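You operate a simulated robot arm through the tools that you are given. There is no shell and no other tool. Be economical: measure what you need, move in short steps, check, and stop when the job is done.

You run a simulated two-armed robot. Do the job below in one go: nothing can be reset, and whatever is moved stays where it is left.

Task
Put the mallet on the door end of the plank table away on the middle of the plank table. Shut the white-dot drawer. Put the blue tin on the top of the slate slab away on the shelf of the wall board. Close the yellow-bar drawer. Take the rounded tile from the flat board and put it on the top of the wooden grid. Shut the yellow-ring drawer. Stack the base die labelled "95" from the far end of the plank table on top of the base die labelled "65". Put the clay piece on the inside of the brown tray away on the door end of the plank table. Do these in any order. Set down upright: blue tin.

It is judged by the outcome, as a careful person would: the job done as asked, and still so three seconds after it is handed in. It fails if anything else is knocked over, pushed out of place, dropped, spilled or broken.

Robot
Two 7-joint arms with two-finger parallel grippers on one trunk, on a base that drives. Base frame: it is fixed to the floor where the robot stands at the start and does not move with it; the origin is under the middle of the robot, x ahead of it, y to its left, z up; the surface under the hand at the start is at about z = 0.72. Readings come in m, rad, newtons and seconds.
The left shoulder is at the start at [0.11, 0.169, 1.375], the right one opposite. With the tool pointing down near the work surface each hand reaches from about 0.38 to 0.72 m from the robot's upright axis, wherever it stands, measured 20 degrees to its own side. Places, roughly: base die [1, -2, 0.75]; blue tin (8x8x9 cm) [-1.2, -3.4, 0.9]; clay piece (5x5x3 cm) [0.7, -2, 0.9]; door end of the plank table [0.9, 0.2, 0.7]; mallet (21x6x9 cm) [0.7, 0, 0.8]; middle of the plank table [0.9, -0.8, 0.7]; rounded tile (15x3x2 cm) [-0.2, -3.5, 0.9]; shelf of the wall board (18x164 cm) [-3.6, -1.9, 0.88]; top of the wooden grid (31x22 cm) [-3.4, -3.7, 0.82]; white-dot drawer [-1.1, -3.7, 1.6]; yellow-bar drawer [-0.5, -3.7, 1.5]; yellow-ring drawer [0.1, -3.7, 1.4]. Payload 1.57 kg a hand.
The tool frame of a hand sits at the grasp point between the pads (the TCP): z along the fingers, y along the line on which they close. The tips reach 0.03 m beyond it. Largest opening 0.08 m; finger width 0.017, thickness 0.012; the body of the gripper, 0.04 by 0.082 m, starts 0.08 m behind the TCP.
Orientation is told as [roll, pitch, yaw] about the base's x, y, z axes, in that order, counted from this pose: with the fingers straight down and closing along the base's y, the tool's x points along the base's -x, its y along +y and its z along -z.

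Tools
- The arms move only by the tool step_arm. It takes "left_targets", "right_targets" or both (then of equal length, played together; a hand with none holds still); each is a list of rows, each an object (a shift or turn left out is 0, a gripper value left out holds the last) with "linear": the shift along the base's x, y, z in mm, a list of three; "delta_rot": the turn, a rotation vector about the base's x, y, z in rad, a list of three. In form: [{"linear": [dx, dy, dz], "delta_rot": [ax, ay, az]}, ...]. A call has 1 to 20 rows; each row is the pose to reach, as a shift and turn from the pose commanded when the call began. "left_hand" and "right_hand" are, for a hand that has rows, the finger opening in mm, from 0 to 80, set as the call begins (left out, the last holds). A row lasts 0.2 s, in which the tool goes at most 0.05 m and 0.15 rad; a call with a longer step from one row to the next is refused whole, and so is a gripper value outside its range. A pose out of reach is approached as far as the arm can. The call stops where the force on the tool passes 40 N (or 10 N more than at its start, if that is more) or the arm is blocked; 0.2 s more then pass. The fingers move at their own pace (about 0.072 m/s each) and stop on an object; they squeeze with about 42 N. The grip force told is the motor's: it shows also when the fingers shut on nothing. Time passes only in rows, and 0.2 s behind the last, so rows that repeat a pose let the fingers close. It gives the time, the measured TCP pose, the force on the tool (base axes), the opening and the grip force at its end, in the units of the frame above (readings bear some noise), with the torque about the TCP (base axes, N m) and any sound that the robot's microphone picked up.
- Cameras (640 x 400 px; columns grow to the right, rows downward): "scene" is now at [0.1476, 0.0056, 1.5489]; the picture's right is [-0.05, -1.00, 0.00], its down [-0.86, 0.04, -0.51] and it looks along [0.51, -0.02, -0.86] (base axes); focal length 292 px, centre (320, 200). "left" rides on the left gripper at [0.072, 0.007, -0.122] in its tool frame; the picture's right is [-0.09, 1.00, 0.00], its down [-0.84, -0.08, -0.54] and it looks along [-0.54, -0.05, 0.84] (tool axes); focal length 238 px, centre (320, 200). "right" rides on the right gripper at [0.072, -0.007, -0.122] in its tool frame; the picture's right is [0.09, 1.00, 0.00], its down [-0.84, 0.08, -0.54] and it looks along [-0.54, 0.05, 0.84] (tool axes); focal length 238 px, centre (320, 200). There is no depth. A picture from a camera that has moved, and an enlarged one, comes with that camera's place and axes in the base frame and with its lens. The place of the scene camera against the robot may be out by one fixed shift of up to 0.012 m in any direction.
- capture(camera): a new picture of that camera. It takes no simulated time.
- slide_trunk(by): slides the trunk up (or, below 0, down) by that many m; the arms and the scene camera ride with it, the base frame stays. It gives what a move gives, with no picture.
- base_move(legs): drives the robot by 1 to 6 legs, each [ahead, left, turn to the left] in m, m and rad, along the robot's own axes; the way and the turn of a leg run together, so that a leg with both is an arc; at most 1.5 m and 3.142 rad a leg. The arms and the cameras ride along, it lands a little off, and it stops where it bumps. It gives what a move gives.
- turn_head(pan, tilt): turns the head with the scene camera to pan (to the left, within 1.501 rad either way) and tilt (down, from -0.506 to 1.204), counted from straight ahead of the robot. It gives what a move gives.
- inspect(camera, box): a new picture of the part [left, top, right, bottom] of that camera's present view, enlarged. It takes no simulated time.
- sign_off(): hands the job in; it is judged then, once.

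Go step by step. Nothing tells you exact positions but the pictures and the camera data: compare them with the known pose of the tool, close in by small moves and look again before you grip or let go. The budget is 196 turns and 192 pictures, counting those below and the enlarged ones. Unless the task says otherwise, let go and move clear before handing in, and close with one line.

The tools are called after ">>>" as name(argument=value, ...) on one line, values as JSON. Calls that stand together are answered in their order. step_arm: Moves the arms, as the interface text tells. Its arguments: {"type":"object","properties":{"left_targets":{"type":"array","items":{"type":"object","properties":{"linear":{"type":"array","items":{"type":"number"}},"delta_rot":{"type":"array","items":{"type":"number"}}}}},"left_hand":{"type":"number"},"right_targets":{"type":"array","items":{"type":"object","properties":{"linear":{"type":"array","items":{"type":"number"}},"delta_rot":{"type":"array","items":{"type":"number"}}}}},"right_hand":{"type":"number"}},"required":[]} The other tools are called the same way: slide_trunk (by) slides the trunk up or down; base_move (legs) drives the base; turn_head (pan, tilt) turns the head that bears the scene camera; capture (camera) takes a picture; inspect (camera, box) takes an enlarged picture of a part of a camera's view; sign_off () hands the job in.

At the start:

```text
time_s: 0.0
left_tcp_pos: [0.6818, 0.2002, 0.9353]
left_tcp_rot: [0.001, -0.001, 0.001]
left_force: [-1.2, 0.0, 0.4]
left_ft_torque: [0.0, 0.01, 0.02]
left_gripper_width: 0.0799
left_gripper_force: 0.1
right_tcp_pos: [0.562, -0.3765, 0.8919]
right_tcp_rot: [-0.001, 0.0, 0.004]
right_force: [-0.7, 0.0, 0.5]
right_ft_torque: [0.02, -0.02, 0.0]
right_gripper_width: 0.0799
right_gripper_force: 0.0
trunk travel left (down, up): [-0.689, 0.201]
robot x, y, heading: [-0.0007, 0.0008, -0.0]
head pan, tilt: [-0.047, 1.031]
```

scene: 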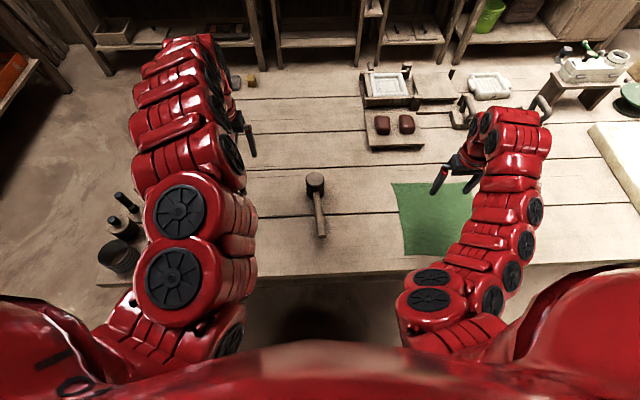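
right: 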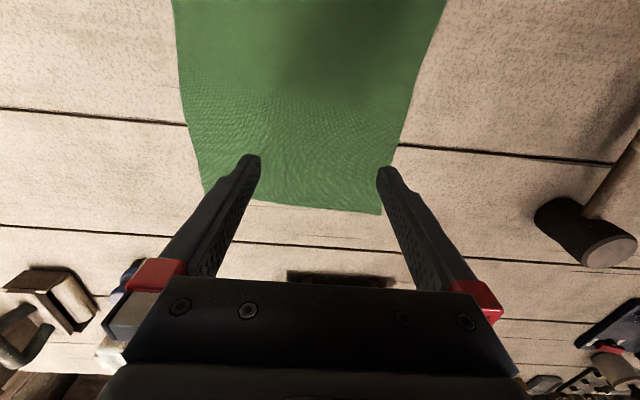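
left: 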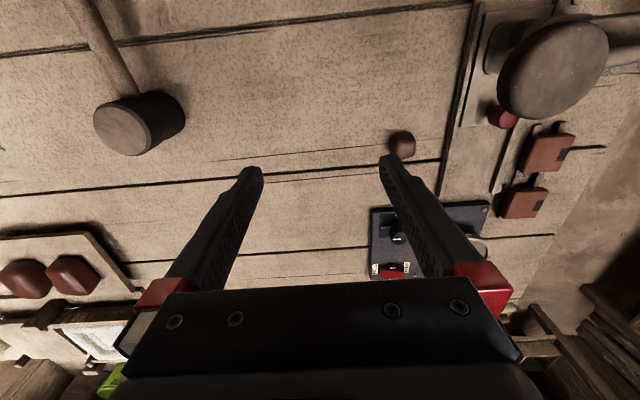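

I can see the mallet almost straight ahead at roughly x 0.5–0.7, y 0. I'll look closer at it and look down the table before moving.

>>> inspect(camera="scene", box=[240, 130, 400, 270])

>>> turn_head(pan=-0.8, tilt=0.6)

>>> capture(camera="scene")

```text
2.86 times, centred on (320, 200) of scene
camera zoom: at [0.1476, 0.0056, 1.5489], right [-0.05, -1.0, 0.0], down [-0.86, 0.04, -0.51], along [0.51, -0.02, -0.86], focal length 835 px, centre (320, 200)
```

zoom: 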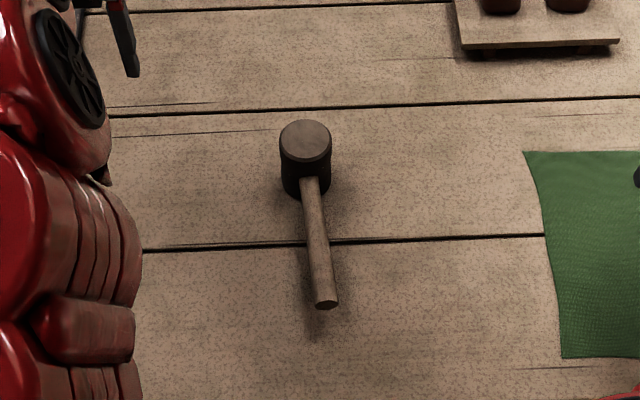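

```text
time_s: 1.1
left_tcp_pos: [0.6827, 0.1999, 0.9367]
left_tcp_rot: [0.0, 0.0, 0.001]
left_force: [-0.4, -0.3, 0.2]
left_ft_torque: [-0.01, -0.04, 0.01]
left_gripper_width: 0.0802
left_gripper_force: 0.1
right_tcp_pos: [0.5616, -0.3774, 0.8921]
right_tcp_rot: [0.0, 0.001, 0.003]
right_force: [-0.1, -0.5, 0.1]
right_ft_torque: [0.01, 0.03, -0.02]
right_gripper_width: 0.0799
right_gripper_force: 0.1
trunk travel left (down, up): [-0.689, 0.201]
robot x, y, heading: [-0.003, -0.0023, 0.003]
head pan, tilt: [-0.799, 0.6]
```

```text
187 pictures are left
camera scene: at [0.1417, -0.0544, 1.583], right [-0.72, -0.7, 0.0], down [-0.39, 0.41, -0.82], along [0.58, -0.59, -0.57], focal length 292 px, centre (320, 200)
```

scene: 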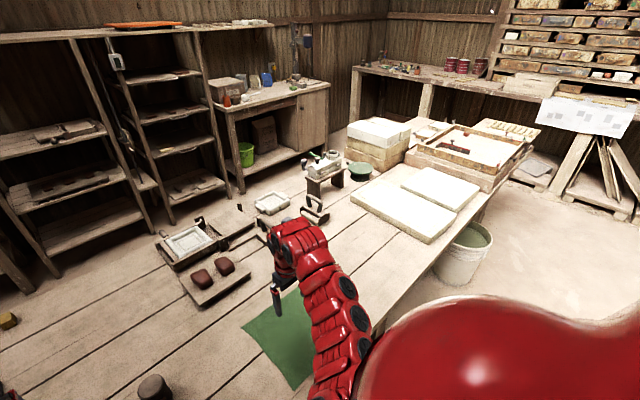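

The mallet is standing on its head (axis vertical) around (0.664, 0, top z≈0.81), with the handle towards the robot. I'll bring the right hand over the head and give the left hand some clearance.

>>> step_arm(right_targets=[{"linear": [12, 45, 5]}, {"linear": [24, 90, 10]}, {"linear": [36, 135, 15]}, {"linear": [48, 180, 20]}, {"linear": [60, 225, 20]}, {"linear": [72, 270, 20]}, {"linear": [84, 315, 20]}, {"linear": [96, 360, 20]}, {"linear": [102, 377, 20]}, {"linear": [102, 377, 20]}], left_targets=[{"linear": [0, 20, 10]}, {"linear": [0, 40, 20]}, {"linear": [0, 60, 30]}, {"linear": [0, 80, 40]}, {"linear": [0, 100, 50]}, {"linear": [0, 100, 60]}, {"linear": [0, 100, 60]}, {"linear": [0, 100, 60]}, {"linear": [0, 100, 60]}, {"linear": [0, 100, 60]}])

>>> capture(camera="right")

```text
time_s: 3.3
left_tcp_pos: [0.6829, 0.2999, 0.9964]
left_tcp_rot: [0.001, -0.001, 0.001]
left_force: [0.1, 0.6, -0.2]
left_ft_torque: [-0.02, 0.0, 0.01]
left_gripper_width: 0.08
left_gripper_force: 0.1
right_tcp_pos: [0.6648, -0.0007, 0.9134]
right_tcp_rot: [-0.001, 0.001, 0.001]
right_force: [0.1, 0.0, -0.5]
right_ft_torque: [0.0, -0.01, 0.02]
right_gripper_width: 0.0803
right_gripper_force: 0.0
right hand out of reach, approached as far as the arm can: row 1, 2, 3, 4, 5
trunk travel left (down, up): [-0.689, 0.201]
robot x, y, heading: [0.0004, -0.0016, -0.0]
head pan, tilt: [-0.799, 0.6]
```

```text
186 pictures are left
camera right: at [0.5941, -0.0076, 1.0354], right [-0.09, 1.0, 0.0], down [0.84, 0.08, 0.54], along [0.54, 0.05, -0.84], focal length 238 px, centre (320, 200)
```

right: 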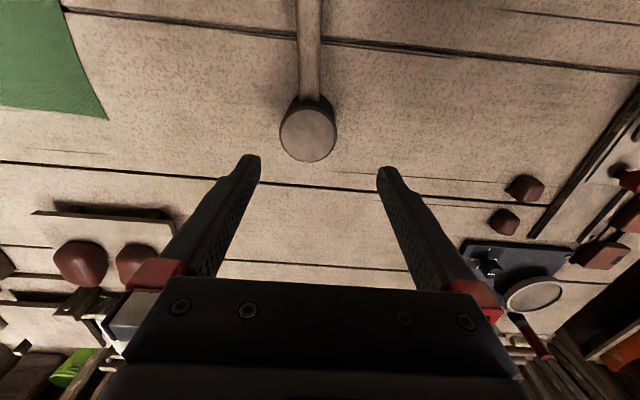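

The head centre is about (0.665, −0.012). I'll shift and descend with a check on force.

>>> step_arm(right_targets=[{"linear": [0, -12, -20]}, {"linear": [0, -12, -60]}, {"linear": [0, -12, -95]}, {"linear": [0, -12, -122]}, {"linear": [0, -12, -122]}])

>>> capture(camera="right")

```text
time_s: 4.5
left_tcp_pos: [0.6834, 0.2996, 0.9962]
left_tcp_rot: [0.0, 0.0, 0.001]
left_force: [0.5, 0.3, 0.6]
left_ft_torque: [-0.02, -0.01, 0.01]
left_gripper_width: 0.0798
left_gripper_force: 0.0
right_tcp_pos: [0.6619, -0.0139, 0.7886]
right_tcp_rot: [0.0, 0.0, 0.001]
right_force: [-0.2, 0.2, 0.3]
right_ft_torque: [0.01, -0.02, -0.02]
right_gripper_width: 0.0801
right_gripper_force: 0.0
trunk travel left (down, up): [-0.689, 0.201]
robot x, y, heading: [-0.0031, 0.0023, -0.001]
head pan, tilt: [-0.799, 0.6]
```

```text
185 pictures are left
camera right: at [0.5915, -0.0205, 0.9109], right [-0.09, 1.0, 0.0], down [0.84, 0.08, 0.54], along [0.54, 0.05, -0.84], focal length 238 px, centre (320, 200)
```

right: 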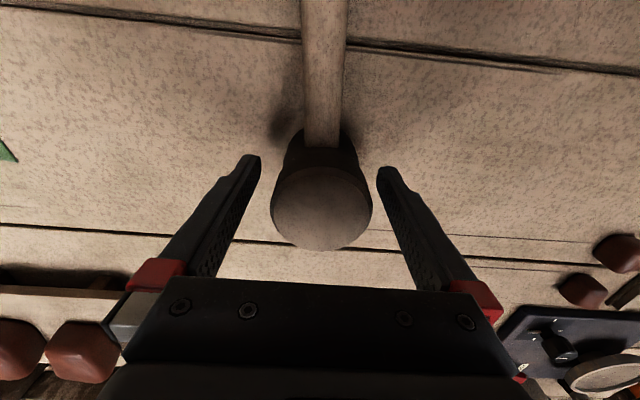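

Head centred between the fingers; its top is near z 0.79, so I'll go down a bit more and then close.

>>> step_arm(right_targets=[{"linear": [6, 2, -10]}, {"linear": [6, 2, -20]}, {"linear": [6, 2, -20]}])

>>> step_arm(right_targets=[{}, {}, {}, {}], right_hand=45)

>>> capture(camera="right")

```text
time_s: 5.3
left_tcp_pos: [0.6828, 0.2995, 0.9964]
left_tcp_rot: [0.0, -0.001, 0.0]
left_force: [-0.5, -0.3, 0.7]
left_ft_torque: [0.02, -0.02, 0.0]
left_gripper_width: 0.0799
left_gripper_force: 0.0
right_tcp_pos: [0.6644, -0.0138, 0.7716]
right_tcp_rot: [0.0, -0.001, -0.001]
right_force: [0.2, 0.3, -1.2]
right_ft_torque: [0.0, 0.02, 0.0]
right_gripper_width: 0.0801
right_gripper_force: 0.1
right hand out of reach, approached as far as the arm can: row 2, 3
trunk travel left (down, up): [-0.689, 0.201]
robot x, y, heading: [0.0007, 0.0023, -0.001]
head pan, tilt: [-0.799, 0.6]
```

```text
time_s: 6.3
left_tcp_pos: [0.6818, 0.3003, 0.9962]
left_tcp_rot: [-0.001, 0.0, -0.001]
left_force: [-0.2, 0.6, 0.2]
left_ft_torque: [0.0, -0.01, 0.02]
left_gripper_width: 0.0798
left_gripper_force: 0.1
right_tcp_pos: [0.6633, -0.0142, 0.7717]
right_tcp_rot: [0.0, 0.001, 0.0]
right_force: [0.8, 2.5, 1.5]
right_ft_torque: [0.11, 0.02, -0.01]
right_gripper_width: 0.0567
right_gripper_force: 42.3
trunk travel left (down, up): [-0.689, 0.201]
robot x, y, heading: [0.0013, -0.0014, 0.001]
head pan, tilt: [-0.799, 0.6]
```

```text
184 pictures are left
camera right: at [0.5945, -0.0197, 0.8939], right [-0.09, 1.0, 0.0], down [0.84, 0.08, 0.54], along [0.54, 0.05, -0.84], focal length 238 px, centre (320, 200)
```

right: 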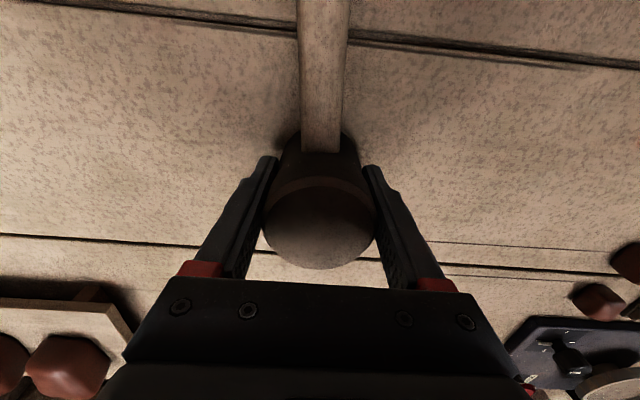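

Gripped. I'll lift it and then drive sideways along the table.

>>> step_arm(right_targets=[{"linear": [0, 0, 40]}, {"linear": [-10, -10, 80]}, {"linear": [-25, -40, 120]}, {"linear": [-40, -70, 160]}, {"linear": [-50, -110, 180]}, {"linear": [-60, -150, 200]}, {"linear": [-60, -190, 200]}, {"linear": [-60, -230, 200]}, {"linear": [-60, -230, 200]}])

>>> capture(camera="scene")

>>> capture(camera="right")

```text
refused: row 3 steps farther than a row can; nothing moved
```

```text
183 pictures are left
camera scene: at [0.1417, -0.0541, 1.5831], right [-0.72, -0.7, 0.0], down [-0.39, 0.4, -0.83], along [0.58, -0.59, -0.56], focal length 292 px, centre (320, 200)
```

scene: 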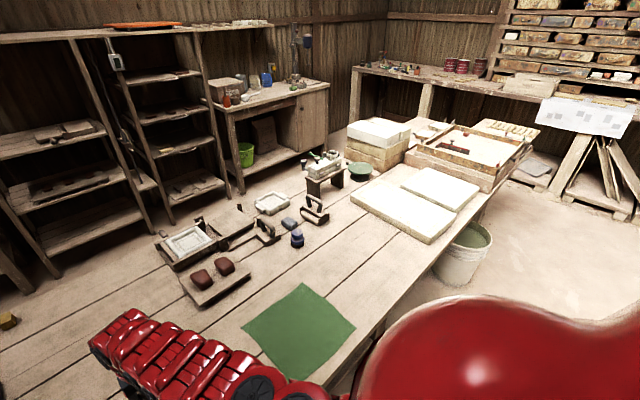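

```text
182 pictures are left
camera right: at [0.5945, -0.0197, 0.8939], right [-0.09, 1.0, 0.0], down [0.84, 0.08, 0.54], along [0.54, 0.05, -0.84], focal length 238 px, centre (320, 200)
```

right: 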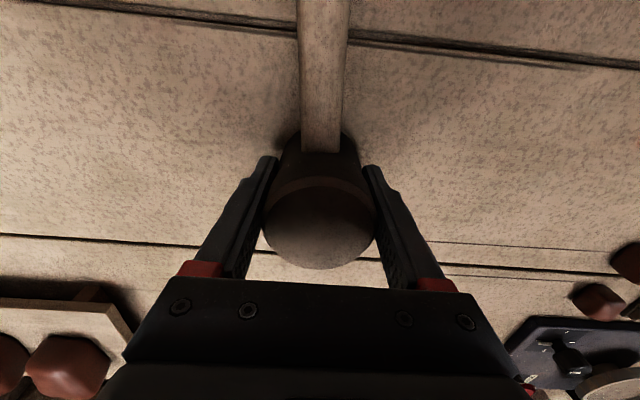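

The earlier step was refused for step size; I'll redo it with smaller rows, lift, then drive right about 0.65 m. The free spot is around (0.68, −0.8), between the green mat and the white slabs.

>>> step_arm(right_targets=[{"linear": [0, 0, 40]}, {"linear": [-5, 0, 80]}, {"linear": [-20, -20, 120]}, {"linear": [-30, -50, 150]}, {"linear": [-40, -90, 170]}, {"linear": [-45, -130, 185]}, {"linear": [-45, -170, 190]}, {"linear": [-45, -210, 190]}, {"linear": [-45, -210, 190]}])

>>> base_move(legs=[[0, -0.6, 0]])

>>> turn_head(pan=-0.4, tilt=0.9)

>>> capture(camera="scene")

>>> capture(camera="right")

```text
time_s: 8.3
left_tcp_pos: [0.6827, 0.3016, 0.9958]
left_tcp_rot: [-0.003, 0.001, 0.0]
left_force: [-0.6, 0.4, -0.5]
left_ft_torque: [-0.03, 0.0, -0.01]
left_gripper_width: 0.08
left_gripper_force: 0.1
right_tcp_pos: [0.6422, -0.2216, 0.958]
right_tcp_rot: [-0.002, 0.003, 0.002]
right_force: [0.2, 0.6, -4.6]
right_ft_torque: [-0.06, -0.03, 0.01]
right_gripper_width: 0.0567
right_gripper_force: 42.3
right hand out of reach, approached as far as the arm can: row 5, 6, 7, 8, 9
trunk travel left (down, up): [-0.689, 0.201]
robot x, y, heading: [-0.0026, -0.0032, -0.001]
head pan, tilt: [-0.799, 0.6]
```

```text
time_s: 11.7
left_tcp_pos: [0.684, -0.2906, 0.9959]
left_tcp_rot: [0.001, 0.001, 0.007]
left_force: [0.2, -0.1, -0.2]
left_ft_torque: [-0.01, 0.01, -0.01]
left_gripper_width: 0.0802
left_gripper_force: 0.1
right_tcp_pos: [0.6473, -0.813, 0.9581]
right_tcp_rot: [-0.001, 0.004, 0.008]
right_force: [0.7, 0.0, -4.5]
right_ft_torque: [0.0, -0.01, -0.02]
right_gripper_width: 0.0568
right_gripper_force: 42.0
trunk travel left (down, up): [-0.689, 0.201]
robot x, y, heading: [-0.0009, -0.5956, 0.005]
head pan, tilt: [-0.799, 0.6]
```

```text
time_s: 12.5
left_tcp_pos: [0.6845, -0.2894, 0.9961]
left_tcp_rot: [0.0, 0.0, 0.006]
left_force: [-0.4, -1.1, 0.4]
left_ft_torque: [0.03, 0.0, 0.02]
left_gripper_width: 0.0802
left_gripper_force: 0.0
right_tcp_pos: [0.6476, -0.8131, 0.957]
right_tcp_rot: [0.001, 0.004, 0.008]
right_force: [0.6, -0.9, -3.4]
right_ft_torque: [-0.02, 0.02, 0.01]
right_gripper_width: 0.0565
right_gripper_force: 41.8
trunk travel left (down, up): [-0.689, 0.201]
robot x, y, heading: [0.0075, -0.5964, 0.007]
head pan, tilt: [-0.4, 0.901]
```

```text
181 pictures are left
camera scene: at [0.1525, -0.6151, 1.5582], right [-0.38, -0.92, 0.0], down [-0.72, 0.3, -0.62], along [0.57, -0.24, -0.78], focal length 292 px, centre (320, 200)
```

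scene: 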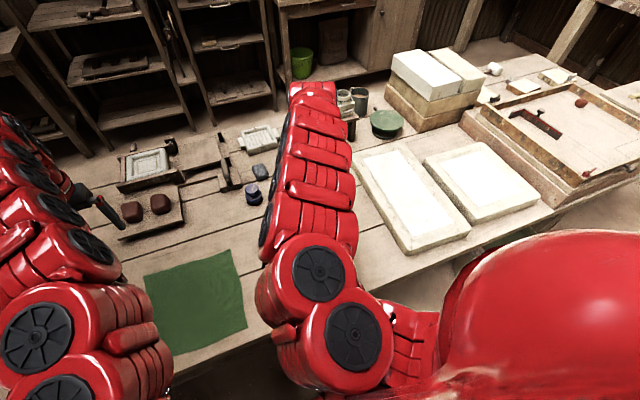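

```text
180 pictures are left
camera right: at [0.5771, -0.8215, 1.0805], right [-0.1, 0.99, 0.0], down [0.84, 0.08, 0.54], along [0.54, 0.05, -0.84], focal length 238 px, centre (320, 200)
```

right: 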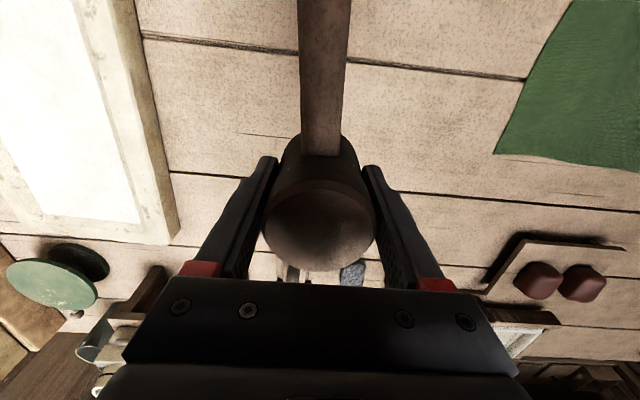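

The spot below is clear table. I'll lower to just above the grasp height, then feel for contact.

>>> step_arm(right_targets=[{"linear": [0, 0, -45]}, {"linear": [0, 0, -90]}, {"linear": [0, 0, -135]}, {"linear": [0, 0, -170]}, {"linear": [0, 0, -178]}, {"linear": [0, 0, -182]}, {"linear": [0, 0, -185]}, {"linear": [0, 0, -187]}, {"linear": [0, 0, -187]}])

>>> capture(camera="right")

```text
time_s: 14.5
left_tcp_pos: [0.6825, -0.2915, 0.9975]
left_tcp_rot: [0.0, -0.003, 0.008]
left_force: [-0.4, -0.7, 1.2]
left_ft_torque: [-0.01, -0.02, -0.01]
left_gripper_width: 0.08
left_gripper_force: 0.2
right_tcp_pos: [0.6464, -0.8155, 0.7707]
right_tcp_rot: [0.0, 0.002, 0.007]
right_force: [-2.4, -3.1, 7.7]
right_ft_torque: [0.11, -0.15, -0.01]
right_gripper_width: 0.0565
right_gripper_force: 41.7
trunk travel left (down, up): [-0.689, 0.201]
robot x, y, heading: [-0.0002, -0.595, 0.011]
head pan, tilt: [-0.4, 0.901]
```

```text
179 pictures are left
camera right: at [0.5758, -0.8221, 0.8938], right [-0.1, 0.99, 0.0], down [0.84, 0.08, 0.54], along [0.54, 0.05, -0.84], focal length 238 px, centre (320, 200)
```

right: 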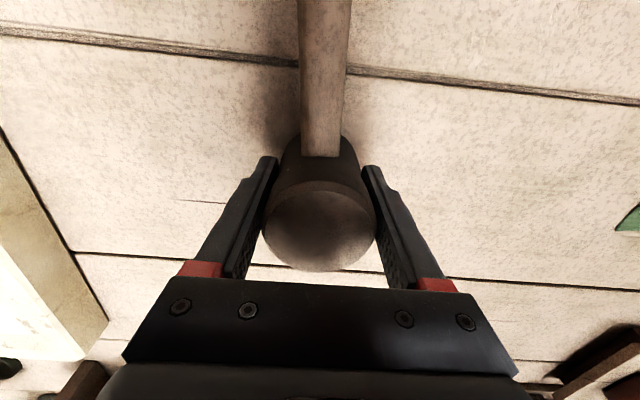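

It is on the table (upward force). Release and lift.

>>> step_arm(right_targets=[{}, {}, {}], right_hand=80)

>>> step_arm(right_targets=[{"linear": [0, 0, 40]}, {"linear": [0, 0, 80]}, {"linear": [0, 0, 125]}, {"linear": [0, 0, 170]}, {"linear": [0, 0, 200]}, {"linear": [0, 0, 200]}])

>>> capture(camera="right")

```text
time_s: 15.3
left_tcp_pos: [0.684, -0.2904, 0.9966]
left_tcp_rot: [-0.001, -0.001, 0.008]
left_force: [-0.1, 0.1, 0.6]
left_ft_torque: [0.01, 0.02, 0.0]
left_gripper_width: 0.0801
left_gripper_force: 0.0
right_tcp_pos: [0.6468, -0.8146, 0.7688]
right_tcp_rot: [0.001, 0.003, 0.007]
right_force: [0.2, 0.0, 0.3]
right_ft_torque: [0.04, 0.01, -0.01]
right_gripper_width: 0.08
right_gripper_force: 0.1
trunk travel left (down, up): [-0.689, 0.201]
robot x, y, heading: [0.001, -0.5972, 0.009]
head pan, tilt: [-0.4, 0.901]
```

```text
time_s: 16.7
left_tcp_pos: [0.683, -0.2906, 0.9966]
left_tcp_rot: [0.0, -0.001, 0.006]
left_force: [-0.3, -0.3, 0.0]
left_ft_torque: [-0.01, 0.0, 0.01]
left_gripper_width: 0.0799
left_gripper_force: 0.1
right_tcp_pos: [0.6464, -0.8128, 0.9693]
right_tcp_rot: [0.0, 0.006, 0.009]
right_force: [0.7, 0.3, 0.1]
right_ft_torque: [0.0, 0.0, 0.02]
right_gripper_width: 0.0799
right_gripper_force: 0.0
trunk travel left (down, up): [-0.689, 0.201]
robot x, y, heading: [0.0028, -0.5972, 0.005]
head pan, tilt: [-0.4, 0.901]
```

```text
178 pictures are left
camera right: at [0.5774, -0.8209, 1.0928], right [-0.1, 0.99, 0.0], down [0.84, 0.09, 0.54], along [0.53, 0.05, -0.84], focal length 238 px, centre (320, 200)
```

right: 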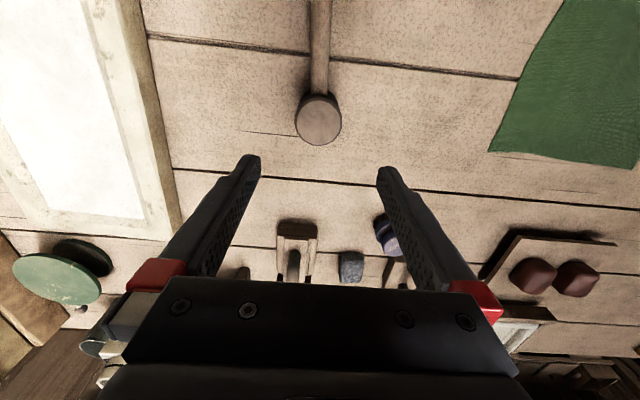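

Mallet is done. Next I'll back off a little and move along towards the far end, looking for the dice, the tray and the floor bucket.

>>> step_arm(right_targets=[{"linear": [-20, 20, 40]}, {"linear": [-40, 30, 80]}, {"linear": [-80, 30, 110]}, {"linear": [-120, 30, 130]}, {"linear": [-160, 30, 140]}], left_targets=[{"linear": [-20, 0, 20]}, {"linear": [-60, 0, 40]}, {"linear": [-100, 0, 60]}, {"linear": [-140, 0, 80]}, {"linear": [-180, 0, 90]}])

>>> base_move(legs=[[-0.3, 0, 0], [0, -0.5, 0]])

>>> turn_head(pan=-0.6, tilt=0.65)

>>> capture(camera="scene")

```text
time_s: 17.9
left_tcp_pos: [0.6242, -0.2904, 1.036]
left_tcp_rot: [0.0, 0.001, 0.009]
left_force: [-0.1, -0.6, -0.6]
left_ft_torque: [0.01, -0.01, 0.01]
left_gripper_width: 0.08
left_gripper_force: 0.1
left hand out of reach, approached as far as the arm can: row 3, 4, 5
right_tcp_pos: [0.6437, -0.7904, 1.0403]
right_tcp_rot: [0.001, 0.007, 0.009]
right_force: [0.0, 0.1, -0.5]
right_ft_torque: [0.03, 0.01, -0.02]
right_gripper_width: 0.0801
right_gripper_force: 0.1
right hand out of reach, approached as far as the arm can: row 1, 2, 3, 4, 5
trunk travel left (down, up): [-0.689, 0.201]
robot x, y, heading: [0.0004, -0.5989, 0.013]
head pan, tilt: [-0.4, 0.901]
```

```text
time_s: 22.6
left_tcp_pos: [0.3269, -0.8063, 1.0361]
left_tcp_rot: [0.0, 0.003, 0.003]
left_force: [-0.5, 0.7, -0.5]
left_ft_torque: [0.01, -0.02, 0.01]
left_gripper_width: 0.0798
left_gripper_force: 0.1
right_tcp_pos: [0.3466, -1.3068, 1.0419]
right_tcp_rot: [-0.001, 0.006, 0.004]
right_force: [0.1, -0.5, -1.1]
right_ft_torque: [0.01, -0.03, 0.01]
right_gripper_width: 0.0799
right_gripper_force: 0.0
trunk travel left (down, up): [-0.689, 0.201]
robot x, y, heading: [-0.2943, -1.115, 0.004]
head pan, tilt: [-0.4, 0.901]
```

```text
time_s: 23.4
left_tcp_pos: [0.328, -0.8062, 1.0354]
left_tcp_rot: [0.001, -0.001, 0.003]
left_force: [-0.3, 0.1, -0.1]
left_ft_torque: [-0.04, -0.02, 0.0]
left_gripper_width: 0.0802
left_gripper_force: 0.2
right_tcp_pos: [0.3469, -1.3069, 1.0407]
right_tcp_rot: [0.002, 0.008, 0.005]
right_force: [-0.5, -0.5, -0.5]
right_ft_torque: [-0.02, -0.02, 0.02]
right_gripper_width: 0.08
right_gripper_force: 0.1
trunk travel left (down, up): [-0.689, 0.201]
robot x, y, heading: [-0.2921, -1.1086, 0.005]
head pan, tilt: [-0.6, 0.649]
```

```text
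177 pictures are left
camera scene: at [-0.1432, -1.15, 1.5787], right [-0.56, -0.83, 0.0], down [-0.5, 0.34, -0.8], along [0.66, -0.45, -0.61], focal length 292 px, centre (320, 200)
```

scene: 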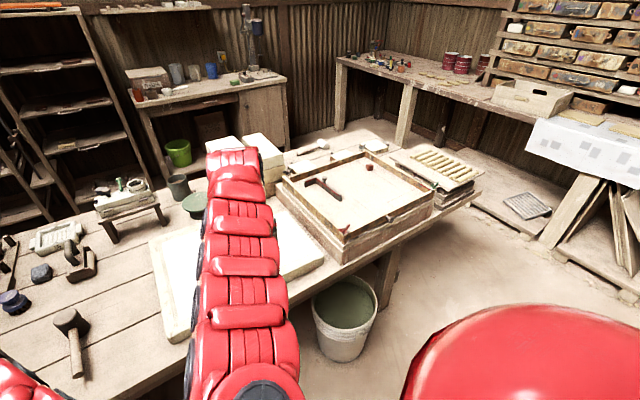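

The tray with the small clay cube is at about (0.69, −1.99), and a floor bucket stands near (0.43, −1.68). Let me zoom in on the far end to find the dice.

>>> inspect(camera="scene", box=[270, 110, 490, 250])

>>> inspect(camera="scene", box=[280, 125, 400, 200])

>>> inspect(camera="scene", box=[0, 160, 160, 330])

```text
2.86 times, centred on (380, 180) of scene
camera zoom: at [-0.1432, -1.15, 1.5787], right [-0.56, -0.83, 0.0], down [-0.5, 0.34, -0.8], along [0.66, -0.45, -0.61], focal length 835 px, centre (149, 257)
```

zoom: 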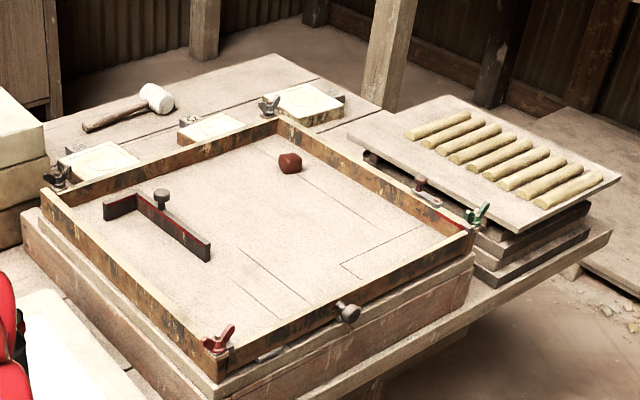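

```text
5.33 times, centred on (340, 162) of scene
camera zoom: at [-0.1432, -1.15, 1.5787], right [-0.56, -0.83, 0.0], down [-0.5, 0.34, -0.8], along [0.66, -0.45, -0.61], focal length 1558 px, centre (213, 400)
```

zoom: 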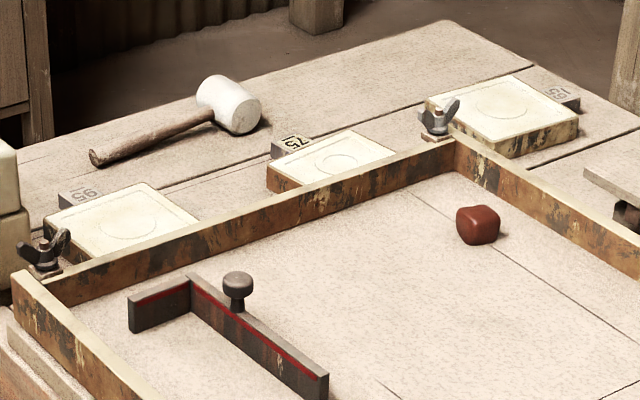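

```text
2.35 times, centred on (80, 245) of scene
camera zoom: at [-0.1432, -1.15, 1.5787], right [-0.56, -0.83, 0.0], down [-0.5, 0.34, -0.8], along [0.66, -0.45, -0.61], focal length 688 px, centre (885, 94)
```

zoom: 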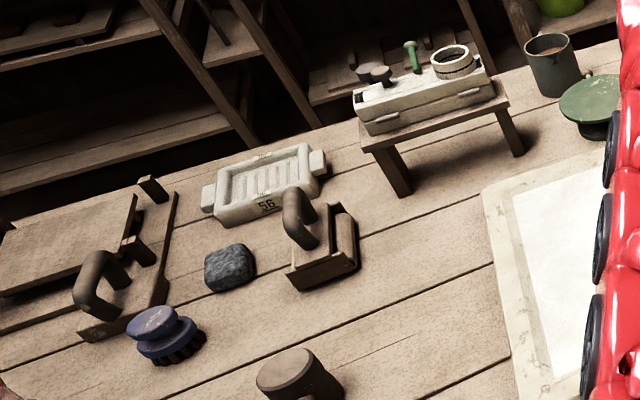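

The three square base dice lie behind the tray at roughly x 1.05, y −1.85/−2.12/−2.34. I'll drive on to y ≈ −2.1 to read the labels and view the clay.

>>> base_move(legs=[[0, -1.05, 0]])

>>> turn_head(pan=0.0, tilt=0.65)

>>> capture(camera="scene")

>>> inspect(camera="scene", box=[200, 80, 440, 230])

```text
time_s: 28.8
left_tcp_pos: [0.3294, -1.8605, 1.0357]
left_tcp_rot: [0.0, 0.002, -0.007]
left_force: [-0.8, 0.0, 0.6]
left_ft_torque: [0.01, -0.01, -0.01]
left_gripper_width: 0.0799
left_gripper_force: 0.0
right_tcp_pos: [0.3436, -2.3603, 1.0415]
right_tcp_rot: [-0.001, 0.007, -0.005]
right_force: [-0.4, 0.2, -0.1]
right_ft_torque: [-0.01, 0.02, 0.01]
right_gripper_width: 0.0801
right_gripper_force: 0.0
trunk travel left (down, up): [-0.689, 0.201]
robot x, y, heading: [-0.2948, -2.1588, -0.005]
head pan, tilt: [-0.6, 0.649]
```

```text
time_s: 29.8
left_tcp_pos: [0.3288, -1.8613, 1.0355]
left_tcp_rot: [-0.001, 0.002, -0.005]
left_force: [0.9, -0.1, -0.5]
left_ft_torque: [-0.02, 0.03, -0.05]
left_gripper_width: 0.08
left_gripper_force: 0.0
right_tcp_pos: [0.3438, -2.3609, 1.0416]
right_tcp_rot: [0.0, 0.005, -0.004]
right_force: [0.2, -0.7, 0.0]
right_ft_torque: [0.0, 0.03, -0.01]
right_gripper_width: 0.0802
right_gripper_force: 0.0
trunk travel left (down, up): [-0.689, 0.201]
robot x, y, heading: [-0.2973, -2.1596, -0.009]
head pan, tilt: [0.0, 0.649]
```

```text
173 pictures are left
camera scene: at [-0.1293, -2.1507, 1.5788], right [-0.01, -1.0, 0.0], down [-0.6, 0.0, -0.8], along [0.8, -0.01, -0.6], focal length 292 px, centre (320, 200)
```

scene: 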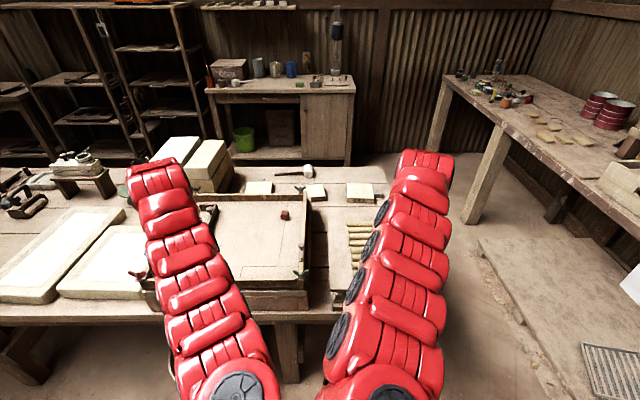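

```text
2.67 times, centred on (320, 155) of scene
camera zoom: at [-0.1293, -2.1507, 1.5788], right [-0.01, -1.0, 0.0], down [-0.6, 0.0, -0.8], along [0.8, -0.01, -0.6], focal length 779 px, centre (320, 320)
```

zoom: 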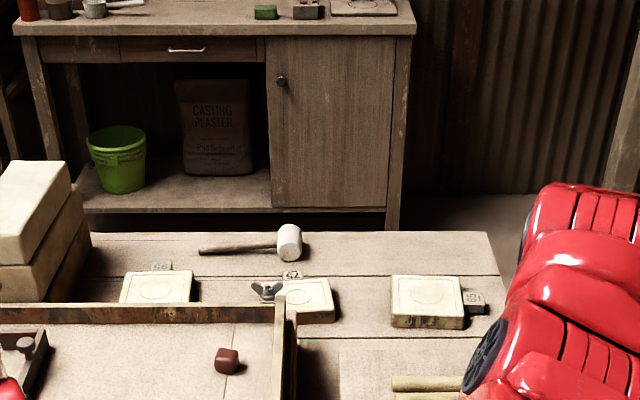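

The aisle behind the table looks reachable around the far end (about 0.75 m wide). Let me read the die labels.

>>> inspect(camera="scene", box=[235, 170, 395, 210])

>>> inspect(camera="scene", box=[240, 172, 280, 197])

>>> inspect(camera="scene", box=[345, 180, 385, 205])

>>> inspect(camera="scene", box=[295, 175, 335, 200])

```text
4.00 times, centred on (315, 190) of scene
camera zoom: at [-0.1293, -2.1507, 1.5788], right [-0.01, -1.0, 0.0], down [-0.6, 0.0, -0.8], along [0.8, -0.01, -0.6], focal length 1169 px, centre (340, 240)
```

zoom: 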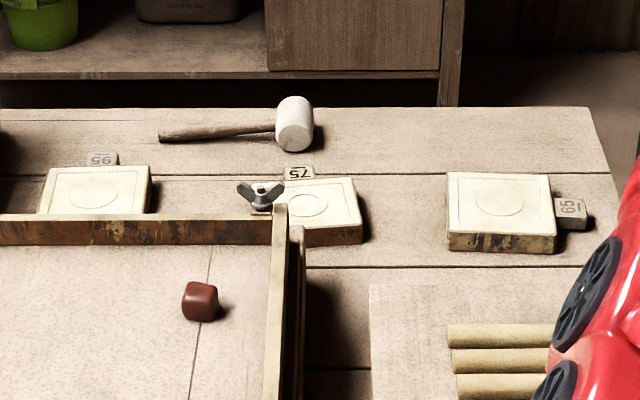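

```text
16.00 times, centred on (260, 184) of scene
camera zoom: at [-0.1293, -2.1507, 1.5788], right [-0.01, -1.0, 0.0], down [-0.6, 0.0, -0.8], along [0.8, -0.01, -0.6], focal length 4676 px, centre (1280, 448)
```

zoom: 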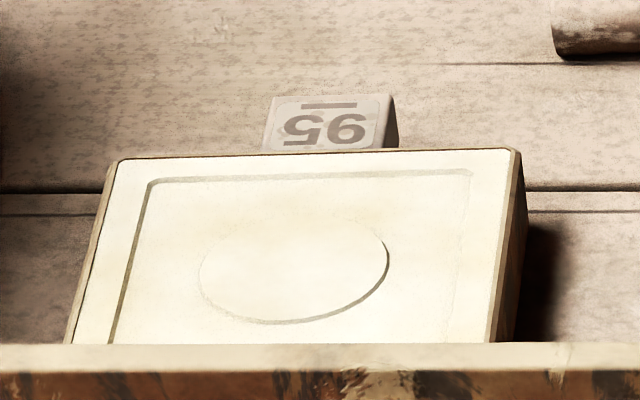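

```text
16.00 times, centred on (365, 192) of scene
camera zoom: at [-0.1293, -2.1507, 1.5788], right [-0.01, -1.0, 0.0], down [-0.6, 0.0, -0.8], along [0.8, -0.01, -0.6], focal length 4676 px, centre (-400, 320)
```

zoom: 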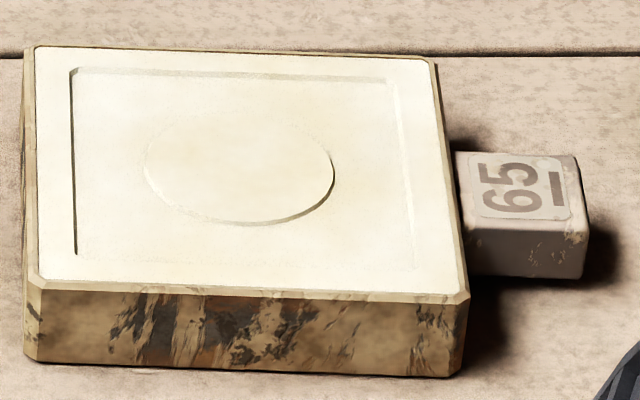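

```text
16.00 times, centred on (315, 188) of scene
camera zoom: at [-0.1293, -2.1507, 1.5788], right [-0.01, -1.0, 0.0], down [-0.6, 0.0, -0.8], along [0.8, -0.01, -0.6], focal length 4676 px, centre (400, 400)
```

zoom: 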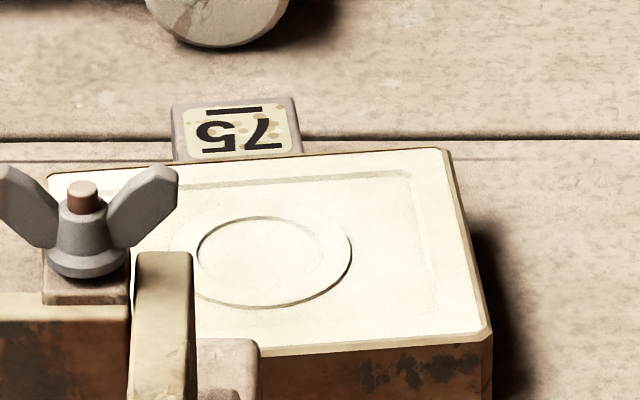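

I'll zoom tighter to be sure of 95 versus 65 (the bar marks the underside of the number).

>>> inspect(camera="scene", box=[254, 177, 266, 184])

>>> inspect(camera="scene", box=[372, 188, 384, 196])

```text
16.00 times, centred on (260, 180) of scene
camera zoom: at [-0.1293, -2.1507, 1.5788], right [-0.01, -1.0, 0.0], down [-0.6, 0.0, -0.8], along [0.8, -0.01, -0.6], focal length 4676 px, centre (1280, 512)
```

zoom: 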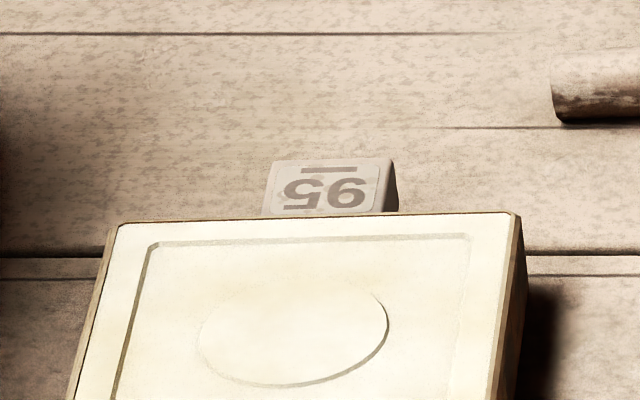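

```text
16.00 times, centred on (378, 192) of scene
camera zoom: at [-0.1293, -2.1507, 1.5788], right [-0.01, -1.0, 0.0], down [-0.6, 0.0, -0.8], along [0.8, -0.01, -0.6], focal length 4676 px, centre (-608, 328)
```

zoom: 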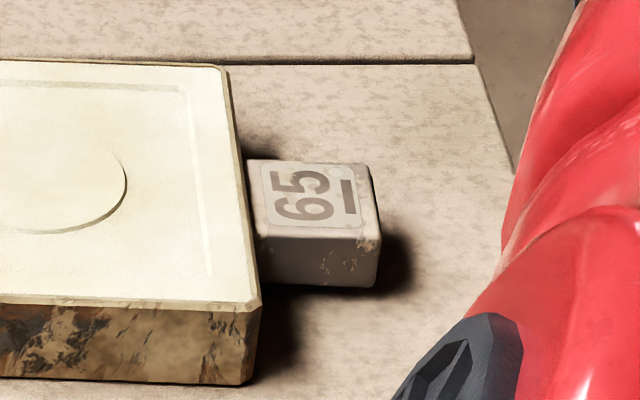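

The right die reads 65 and the left one seems to be 95 (seen upside down; I'll confirm from behind). I'll line up with the gap at the far end of the table and check its width.

>>> base_move(legs=[[-0.1, -0.74, 0]])

>>> turn_head(pan=0.0, tilt=0.6)

>>> capture(camera="scene")

>>> turn_head(pan=-1.2, tilt=0.5)

>>> capture(camera="scene")

```text
time_s: 33.8
left_tcp_pos: [0.2221, -2.6, 1.036]
left_tcp_rot: [0.001, 0.003, -0.014]
left_force: [0.5, 0.7, -0.1]
left_ft_torque: [-0.05, 0.02, 0.03]
left_gripper_width: 0.0802
left_gripper_force: 0.1
right_tcp_pos: [0.2328, -3.1008, 1.0421]
right_tcp_rot: [0.0, 0.007, -0.011]
right_force: [-1.1, -0.6, 0.7]
right_ft_torque: [0.02, 0.0, 0.0]
right_gripper_width: 0.08
right_gripper_force: 0.1
trunk travel left (down, up): [-0.689, 0.201]
robot x, y, heading: [-0.4049, -2.8928, -0.013]
head pan, tilt: [0.0, 0.649]
```

```text
time_s: 34.4
left_tcp_pos: [0.2228, -2.6005, 1.0368]
left_tcp_rot: [-0.001, 0.001, -0.014]
left_force: [-0.8, -1.0, 0.3]
left_ft_torque: [0.03, 0.02, 0.0]
left_gripper_width: 0.0801
left_gripper_force: 0.0
right_tcp_pos: [0.2338, -3.1015, 1.0409]
right_tcp_rot: [0.0, 0.006, -0.012]
right_force: [-0.1, 1.2, 0.9]
right_ft_torque: [0.02, 0.0, -0.01]
right_gripper_width: 0.0802
right_gripper_force: 0.0
trunk travel left (down, up): [-0.689, 0.201]
robot x, y, heading: [-0.4064, -2.8967, -0.015]
head pan, tilt: [0.0, 0.6]
```

```text
165 pictures are left
camera scene: at [-0.2363, -2.8873, 1.583], right [-0.01, -1.0, 0.0], down [-0.57, 0.01, -0.82], along [0.82, -0.01, -0.57], focal length 292 px, centre (320, 200)
```

scene: 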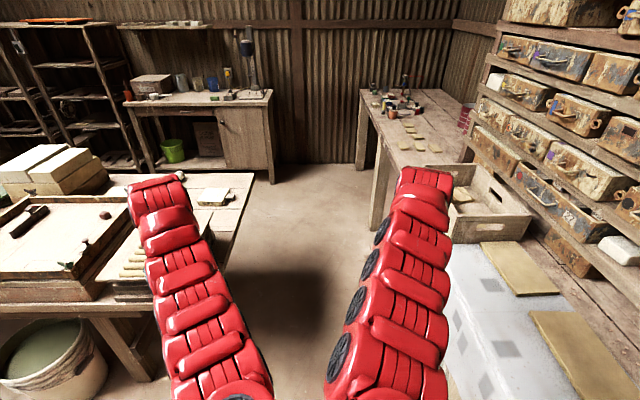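

```text
time_s: 35.8
left_tcp_pos: [0.2225, -2.6004, 1.0368]
left_tcp_rot: [0.001, 0.001, -0.014]
left_force: [0.3, 0.3, 0.5]
left_ft_torque: [0.0, -0.07, 0.0]
left_gripper_width: 0.08
left_gripper_force: 0.0
right_tcp_pos: [0.2332, -3.1005, 1.041]
right_tcp_rot: [0.0, 0.008, -0.012]
right_force: [0.2, -0.8, -0.4]
right_ft_torque: [0.0, 0.01, -0.02]
right_gripper_width: 0.08
right_gripper_force: 0.0
trunk travel left (down, up): [-0.689, 0.201]
robot x, y, heading: [-0.4046, -2.896, -0.015]
head pan, tilt: [-1.201, 0.499]
```

```text
164 pictures are left
camera scene: at [-0.2927, -2.971, 1.5921], right [-0.94, -0.35, 0.0], down [-0.17, 0.45, -0.88], along [0.31, -0.82, -0.48], focal length 292 px, centre (320, 200)
```

scene: 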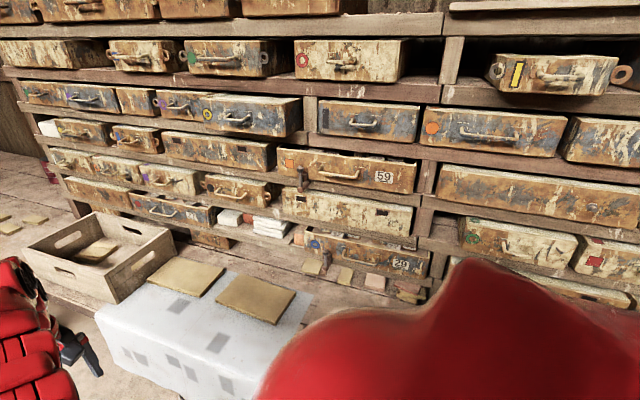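

The gap is about 0.8 m wide and clear. I'll turn round here and back through it so that I end up facing the table from behind.

>>> base_move(legs=[[0, 0, 1.57], [0, 0, 1.57]])

>>> turn_head(pan=0, tilt=0.4)

>>> capture(camera="scene")

```text
time_s: 43.8
left_tcp_pos: [-1.0359, -3.1747, 1.0363]
left_tcp_rot: [0.001, 0.001, 3.109]
left_force: [0.2, 0.3, -0.3]
left_ft_torque: [-0.01, 0.01, 0.01]
left_gripper_width: 0.08
left_gripper_force: 0.0
right_tcp_pos: [-1.0383, -2.6744, 1.0414]
right_tcp_rot: [-0.001, 0.006, 3.109]
right_force: [-0.5, 0.0, 0.4]
right_ft_torque: [-0.04, 0.04, 0.02]
right_gripper_width: 0.0801
right_gripper_force: 0.1
trunk travel left (down, up): [-0.689, 0.201]
robot x, y, heading: [-0.4049, -2.8946, 3.105]
head pan, tilt: [-1.201, 0.499]
```

```text
time_s: 45.2
left_tcp_pos: [-1.0369, -3.1749, 1.0367]
left_tcp_rot: [0.0, -0.001, 3.109]
left_force: [-0.3, 0.3, 0.1]
left_ft_torque: [-0.03, -0.01, -0.03]
left_gripper_width: 0.0803
left_gripper_force: 0.2
right_tcp_pos: [-1.0391, -2.6739, 1.0417]
right_tcp_rot: [0.0, 0.008, 3.109]
right_force: [0.3, -0.1, -0.2]
right_ft_torque: [-0.01, 0.02, 0.02]
right_gripper_width: 0.0799
right_gripper_force: 0.1
trunk travel left (down, up): [-0.689, 0.201]
robot x, y, heading: [-0.4103, -2.8931, 3.111]
head pan, tilt: [0.0, 0.4]
```

```text
163 pictures are left
camera scene: at [-0.5778, -2.8789, 1.6013], right [0.03, 1.0, 0.0], down [0.39, -0.01, -0.92], along [-0.92, 0.03, -0.39], focal length 292 px, centre (320, 200)
```

scene: 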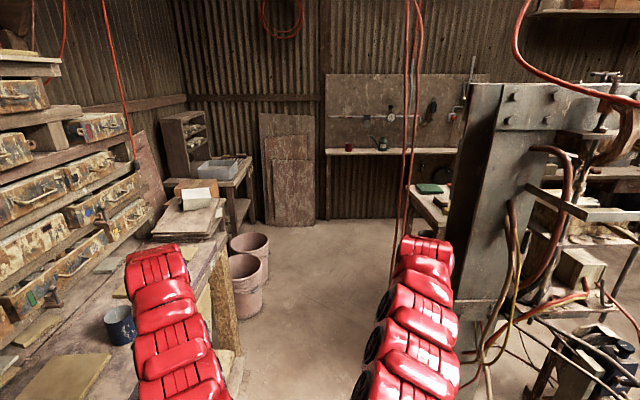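

I have a good overview of that side for later. Now back through the gap.

>>> base_move(legs=[[0, 0, 0.03], [-1.1, 0, 0]])

>>> base_move(legs=[[-1.1, 0, 0]])

>>> turn_head(pan=-0.7, tilt=0.8)

>>> capture(camera="scene")

```text
time_s: 51.2
left_tcp_pos: [0.0806, -3.1971, 1.0372]
left_tcp_rot: [-0.001, 0.002, -3.14]
left_force: [-0.5, 0.1, 0.0]
left_ft_torque: [0.0, 0.03, 0.02]
left_gripper_width: 0.0801
left_gripper_force: 0.1
right_tcp_pos: [0.0635, -2.6972, 1.0408]
right_tcp_rot: [0.0, 0.007, -3.138]
right_force: [-0.5, 0.8, -0.3]
right_ft_torque: [-0.01, 0.0, 0.0]
right_gripper_width: 0.08
right_gripper_force: 0.0
trunk travel left (down, up): [-0.689, 0.201]
robot x, y, heading: [0.7052, -2.8944, -3.136]
head pan, tilt: [0.0, 0.4]
```

```text
time_s: 56.8
left_tcp_pos: [1.1573, -3.1929, 1.0358]
left_tcp_rot: [0.0, 0.001, 3.127]
left_force: [-0.5, 0.0, -0.1]
left_ft_torque: [0.0, 0.02, 0.04]
left_gripper_width: 0.0799
left_gripper_force: 0.0
right_tcp_pos: [1.1486, -2.6941, 1.0418]
right_tcp_rot: [0.0, 0.006, 3.128]
right_force: [0.2, -0.5, -0.2]
right_ft_torque: [-0.02, 0.0, 0.0]
right_gripper_width: 0.0803
right_gripper_force: 0.0
trunk travel left (down, up): [-0.689, 0.201]
robot x, y, heading: [1.7847, -2.8988, 3.126]
head pan, tilt: [0.0, 0.4]
```

```text
time_s: 57.9
left_tcp_pos: [1.1574, -3.1942, 1.0364]
left_tcp_rot: [0.0, 0.001, 3.126]
left_force: [-0.6, 0.1, 0.1]
left_ft_torque: [-0.02, 0.0, -0.03]
left_gripper_width: 0.08
left_gripper_force: 0.1
right_tcp_pos: [1.1487, -2.6943, 1.0409]
right_tcp_rot: [0.001, 0.004, 3.128]
right_force: [-0.8, 0.1, 0.2]
right_ft_torque: [-0.02, 0.01, 0.0]
right_gripper_width: 0.0799
right_gripper_force: 0.1
trunk travel left (down, up): [-0.689, 0.201]
robot x, y, heading: [1.7861, -2.9048, 3.129]
head pan, tilt: [-0.7, 0.799]
```

```text
162 pictures are left
camera scene: at [1.6443, -2.8393, 1.5662], right [0.66, 0.75, 0.0], down [0.54, -0.47, -0.7], along [-0.53, 0.46, -0.72], focal length 292 px, centre (320, 200)
```

scene: 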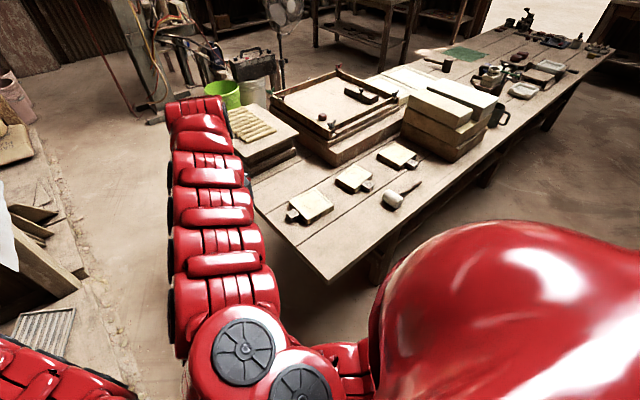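

I'm behind the table now. I'll slide right along it until the dice are in front of me.

>>> base_move(legs=[[0, 0.02, 0.013], [0, -0.85, 0]])

>>> turn_head(pan=0, tilt=0.95)

>>> capture(camera="scene")

>>> capture(camera="right")

```text
time_s: 62.8
left_tcp_pos: [1.1628, -2.3764, 1.0353]
left_tcp_rot: [0.0, -0.001, -3.139]
left_force: [-0.3, -0.2, 0.1]
left_ft_torque: [0.0, 0.01, 0.03]
left_gripper_width: 0.0798
left_gripper_force: 0.0
right_tcp_pos: [1.1449, -1.8758, 1.0407]
right_tcp_rot: [-0.001, 0.005, -3.137]
right_force: [-0.5, 0.6, -0.1]
right_ft_torque: [0.02, -0.06, -0.02]
right_gripper_width: 0.08
right_gripper_force: 0.0
trunk travel left (down, up): [-0.689, 0.201]
robot x, y, heading: [1.7908, -2.0725, -3.142]
head pan, tilt: [-0.7, 0.799]
```

```text
time_s: 63.9
left_tcp_pos: [1.1633, -2.3748, 1.0367]
left_tcp_rot: [-0.001, -0.001, -3.14]
left_force: [-0.5, 0.2, 0.5]
left_ft_torque: [0.02, -0.01, -0.02]
left_gripper_width: 0.08
left_gripper_force: 0.0
right_tcp_pos: [1.1449, -1.8753, 1.0418]
right_tcp_rot: [-0.002, 0.007, -3.14]
right_force: [0.5, 0.1, -0.4]
right_ft_torque: [-0.01, 0.0, 0.03]
right_gripper_width: 0.0801
right_gripper_force: 0.1
trunk travel left (down, up): [-0.689, 0.201]
robot x, y, heading: [1.7885, -2.071, -3.138]
head pan, tilt: [0.0, 0.949]
```

```text
161 pictures are left
camera scene: at [1.6332, -2.0641, 1.5547], right [0.0, 1.0, 0.0], down [0.81, 0.0, -0.58], along [-0.58, 0.0, -0.81], focal length 292 px, centre (320, 200)
```

scene: 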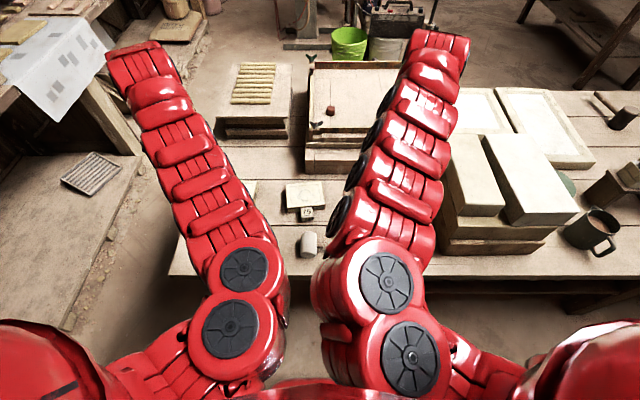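

```text
160 pictures are left
camera right: at [1.2182, -1.8688, 1.1641], right [0.1, -1.0, 0.0], down [-0.84, -0.08, 0.54], along [-0.53, -0.05, -0.84], focal length 238 px, centre (320, 200)
```

right: 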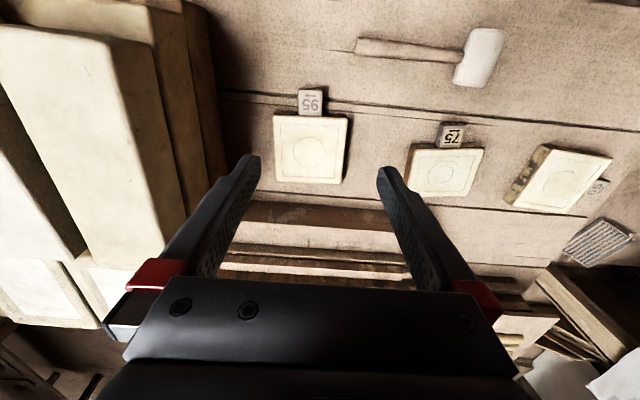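

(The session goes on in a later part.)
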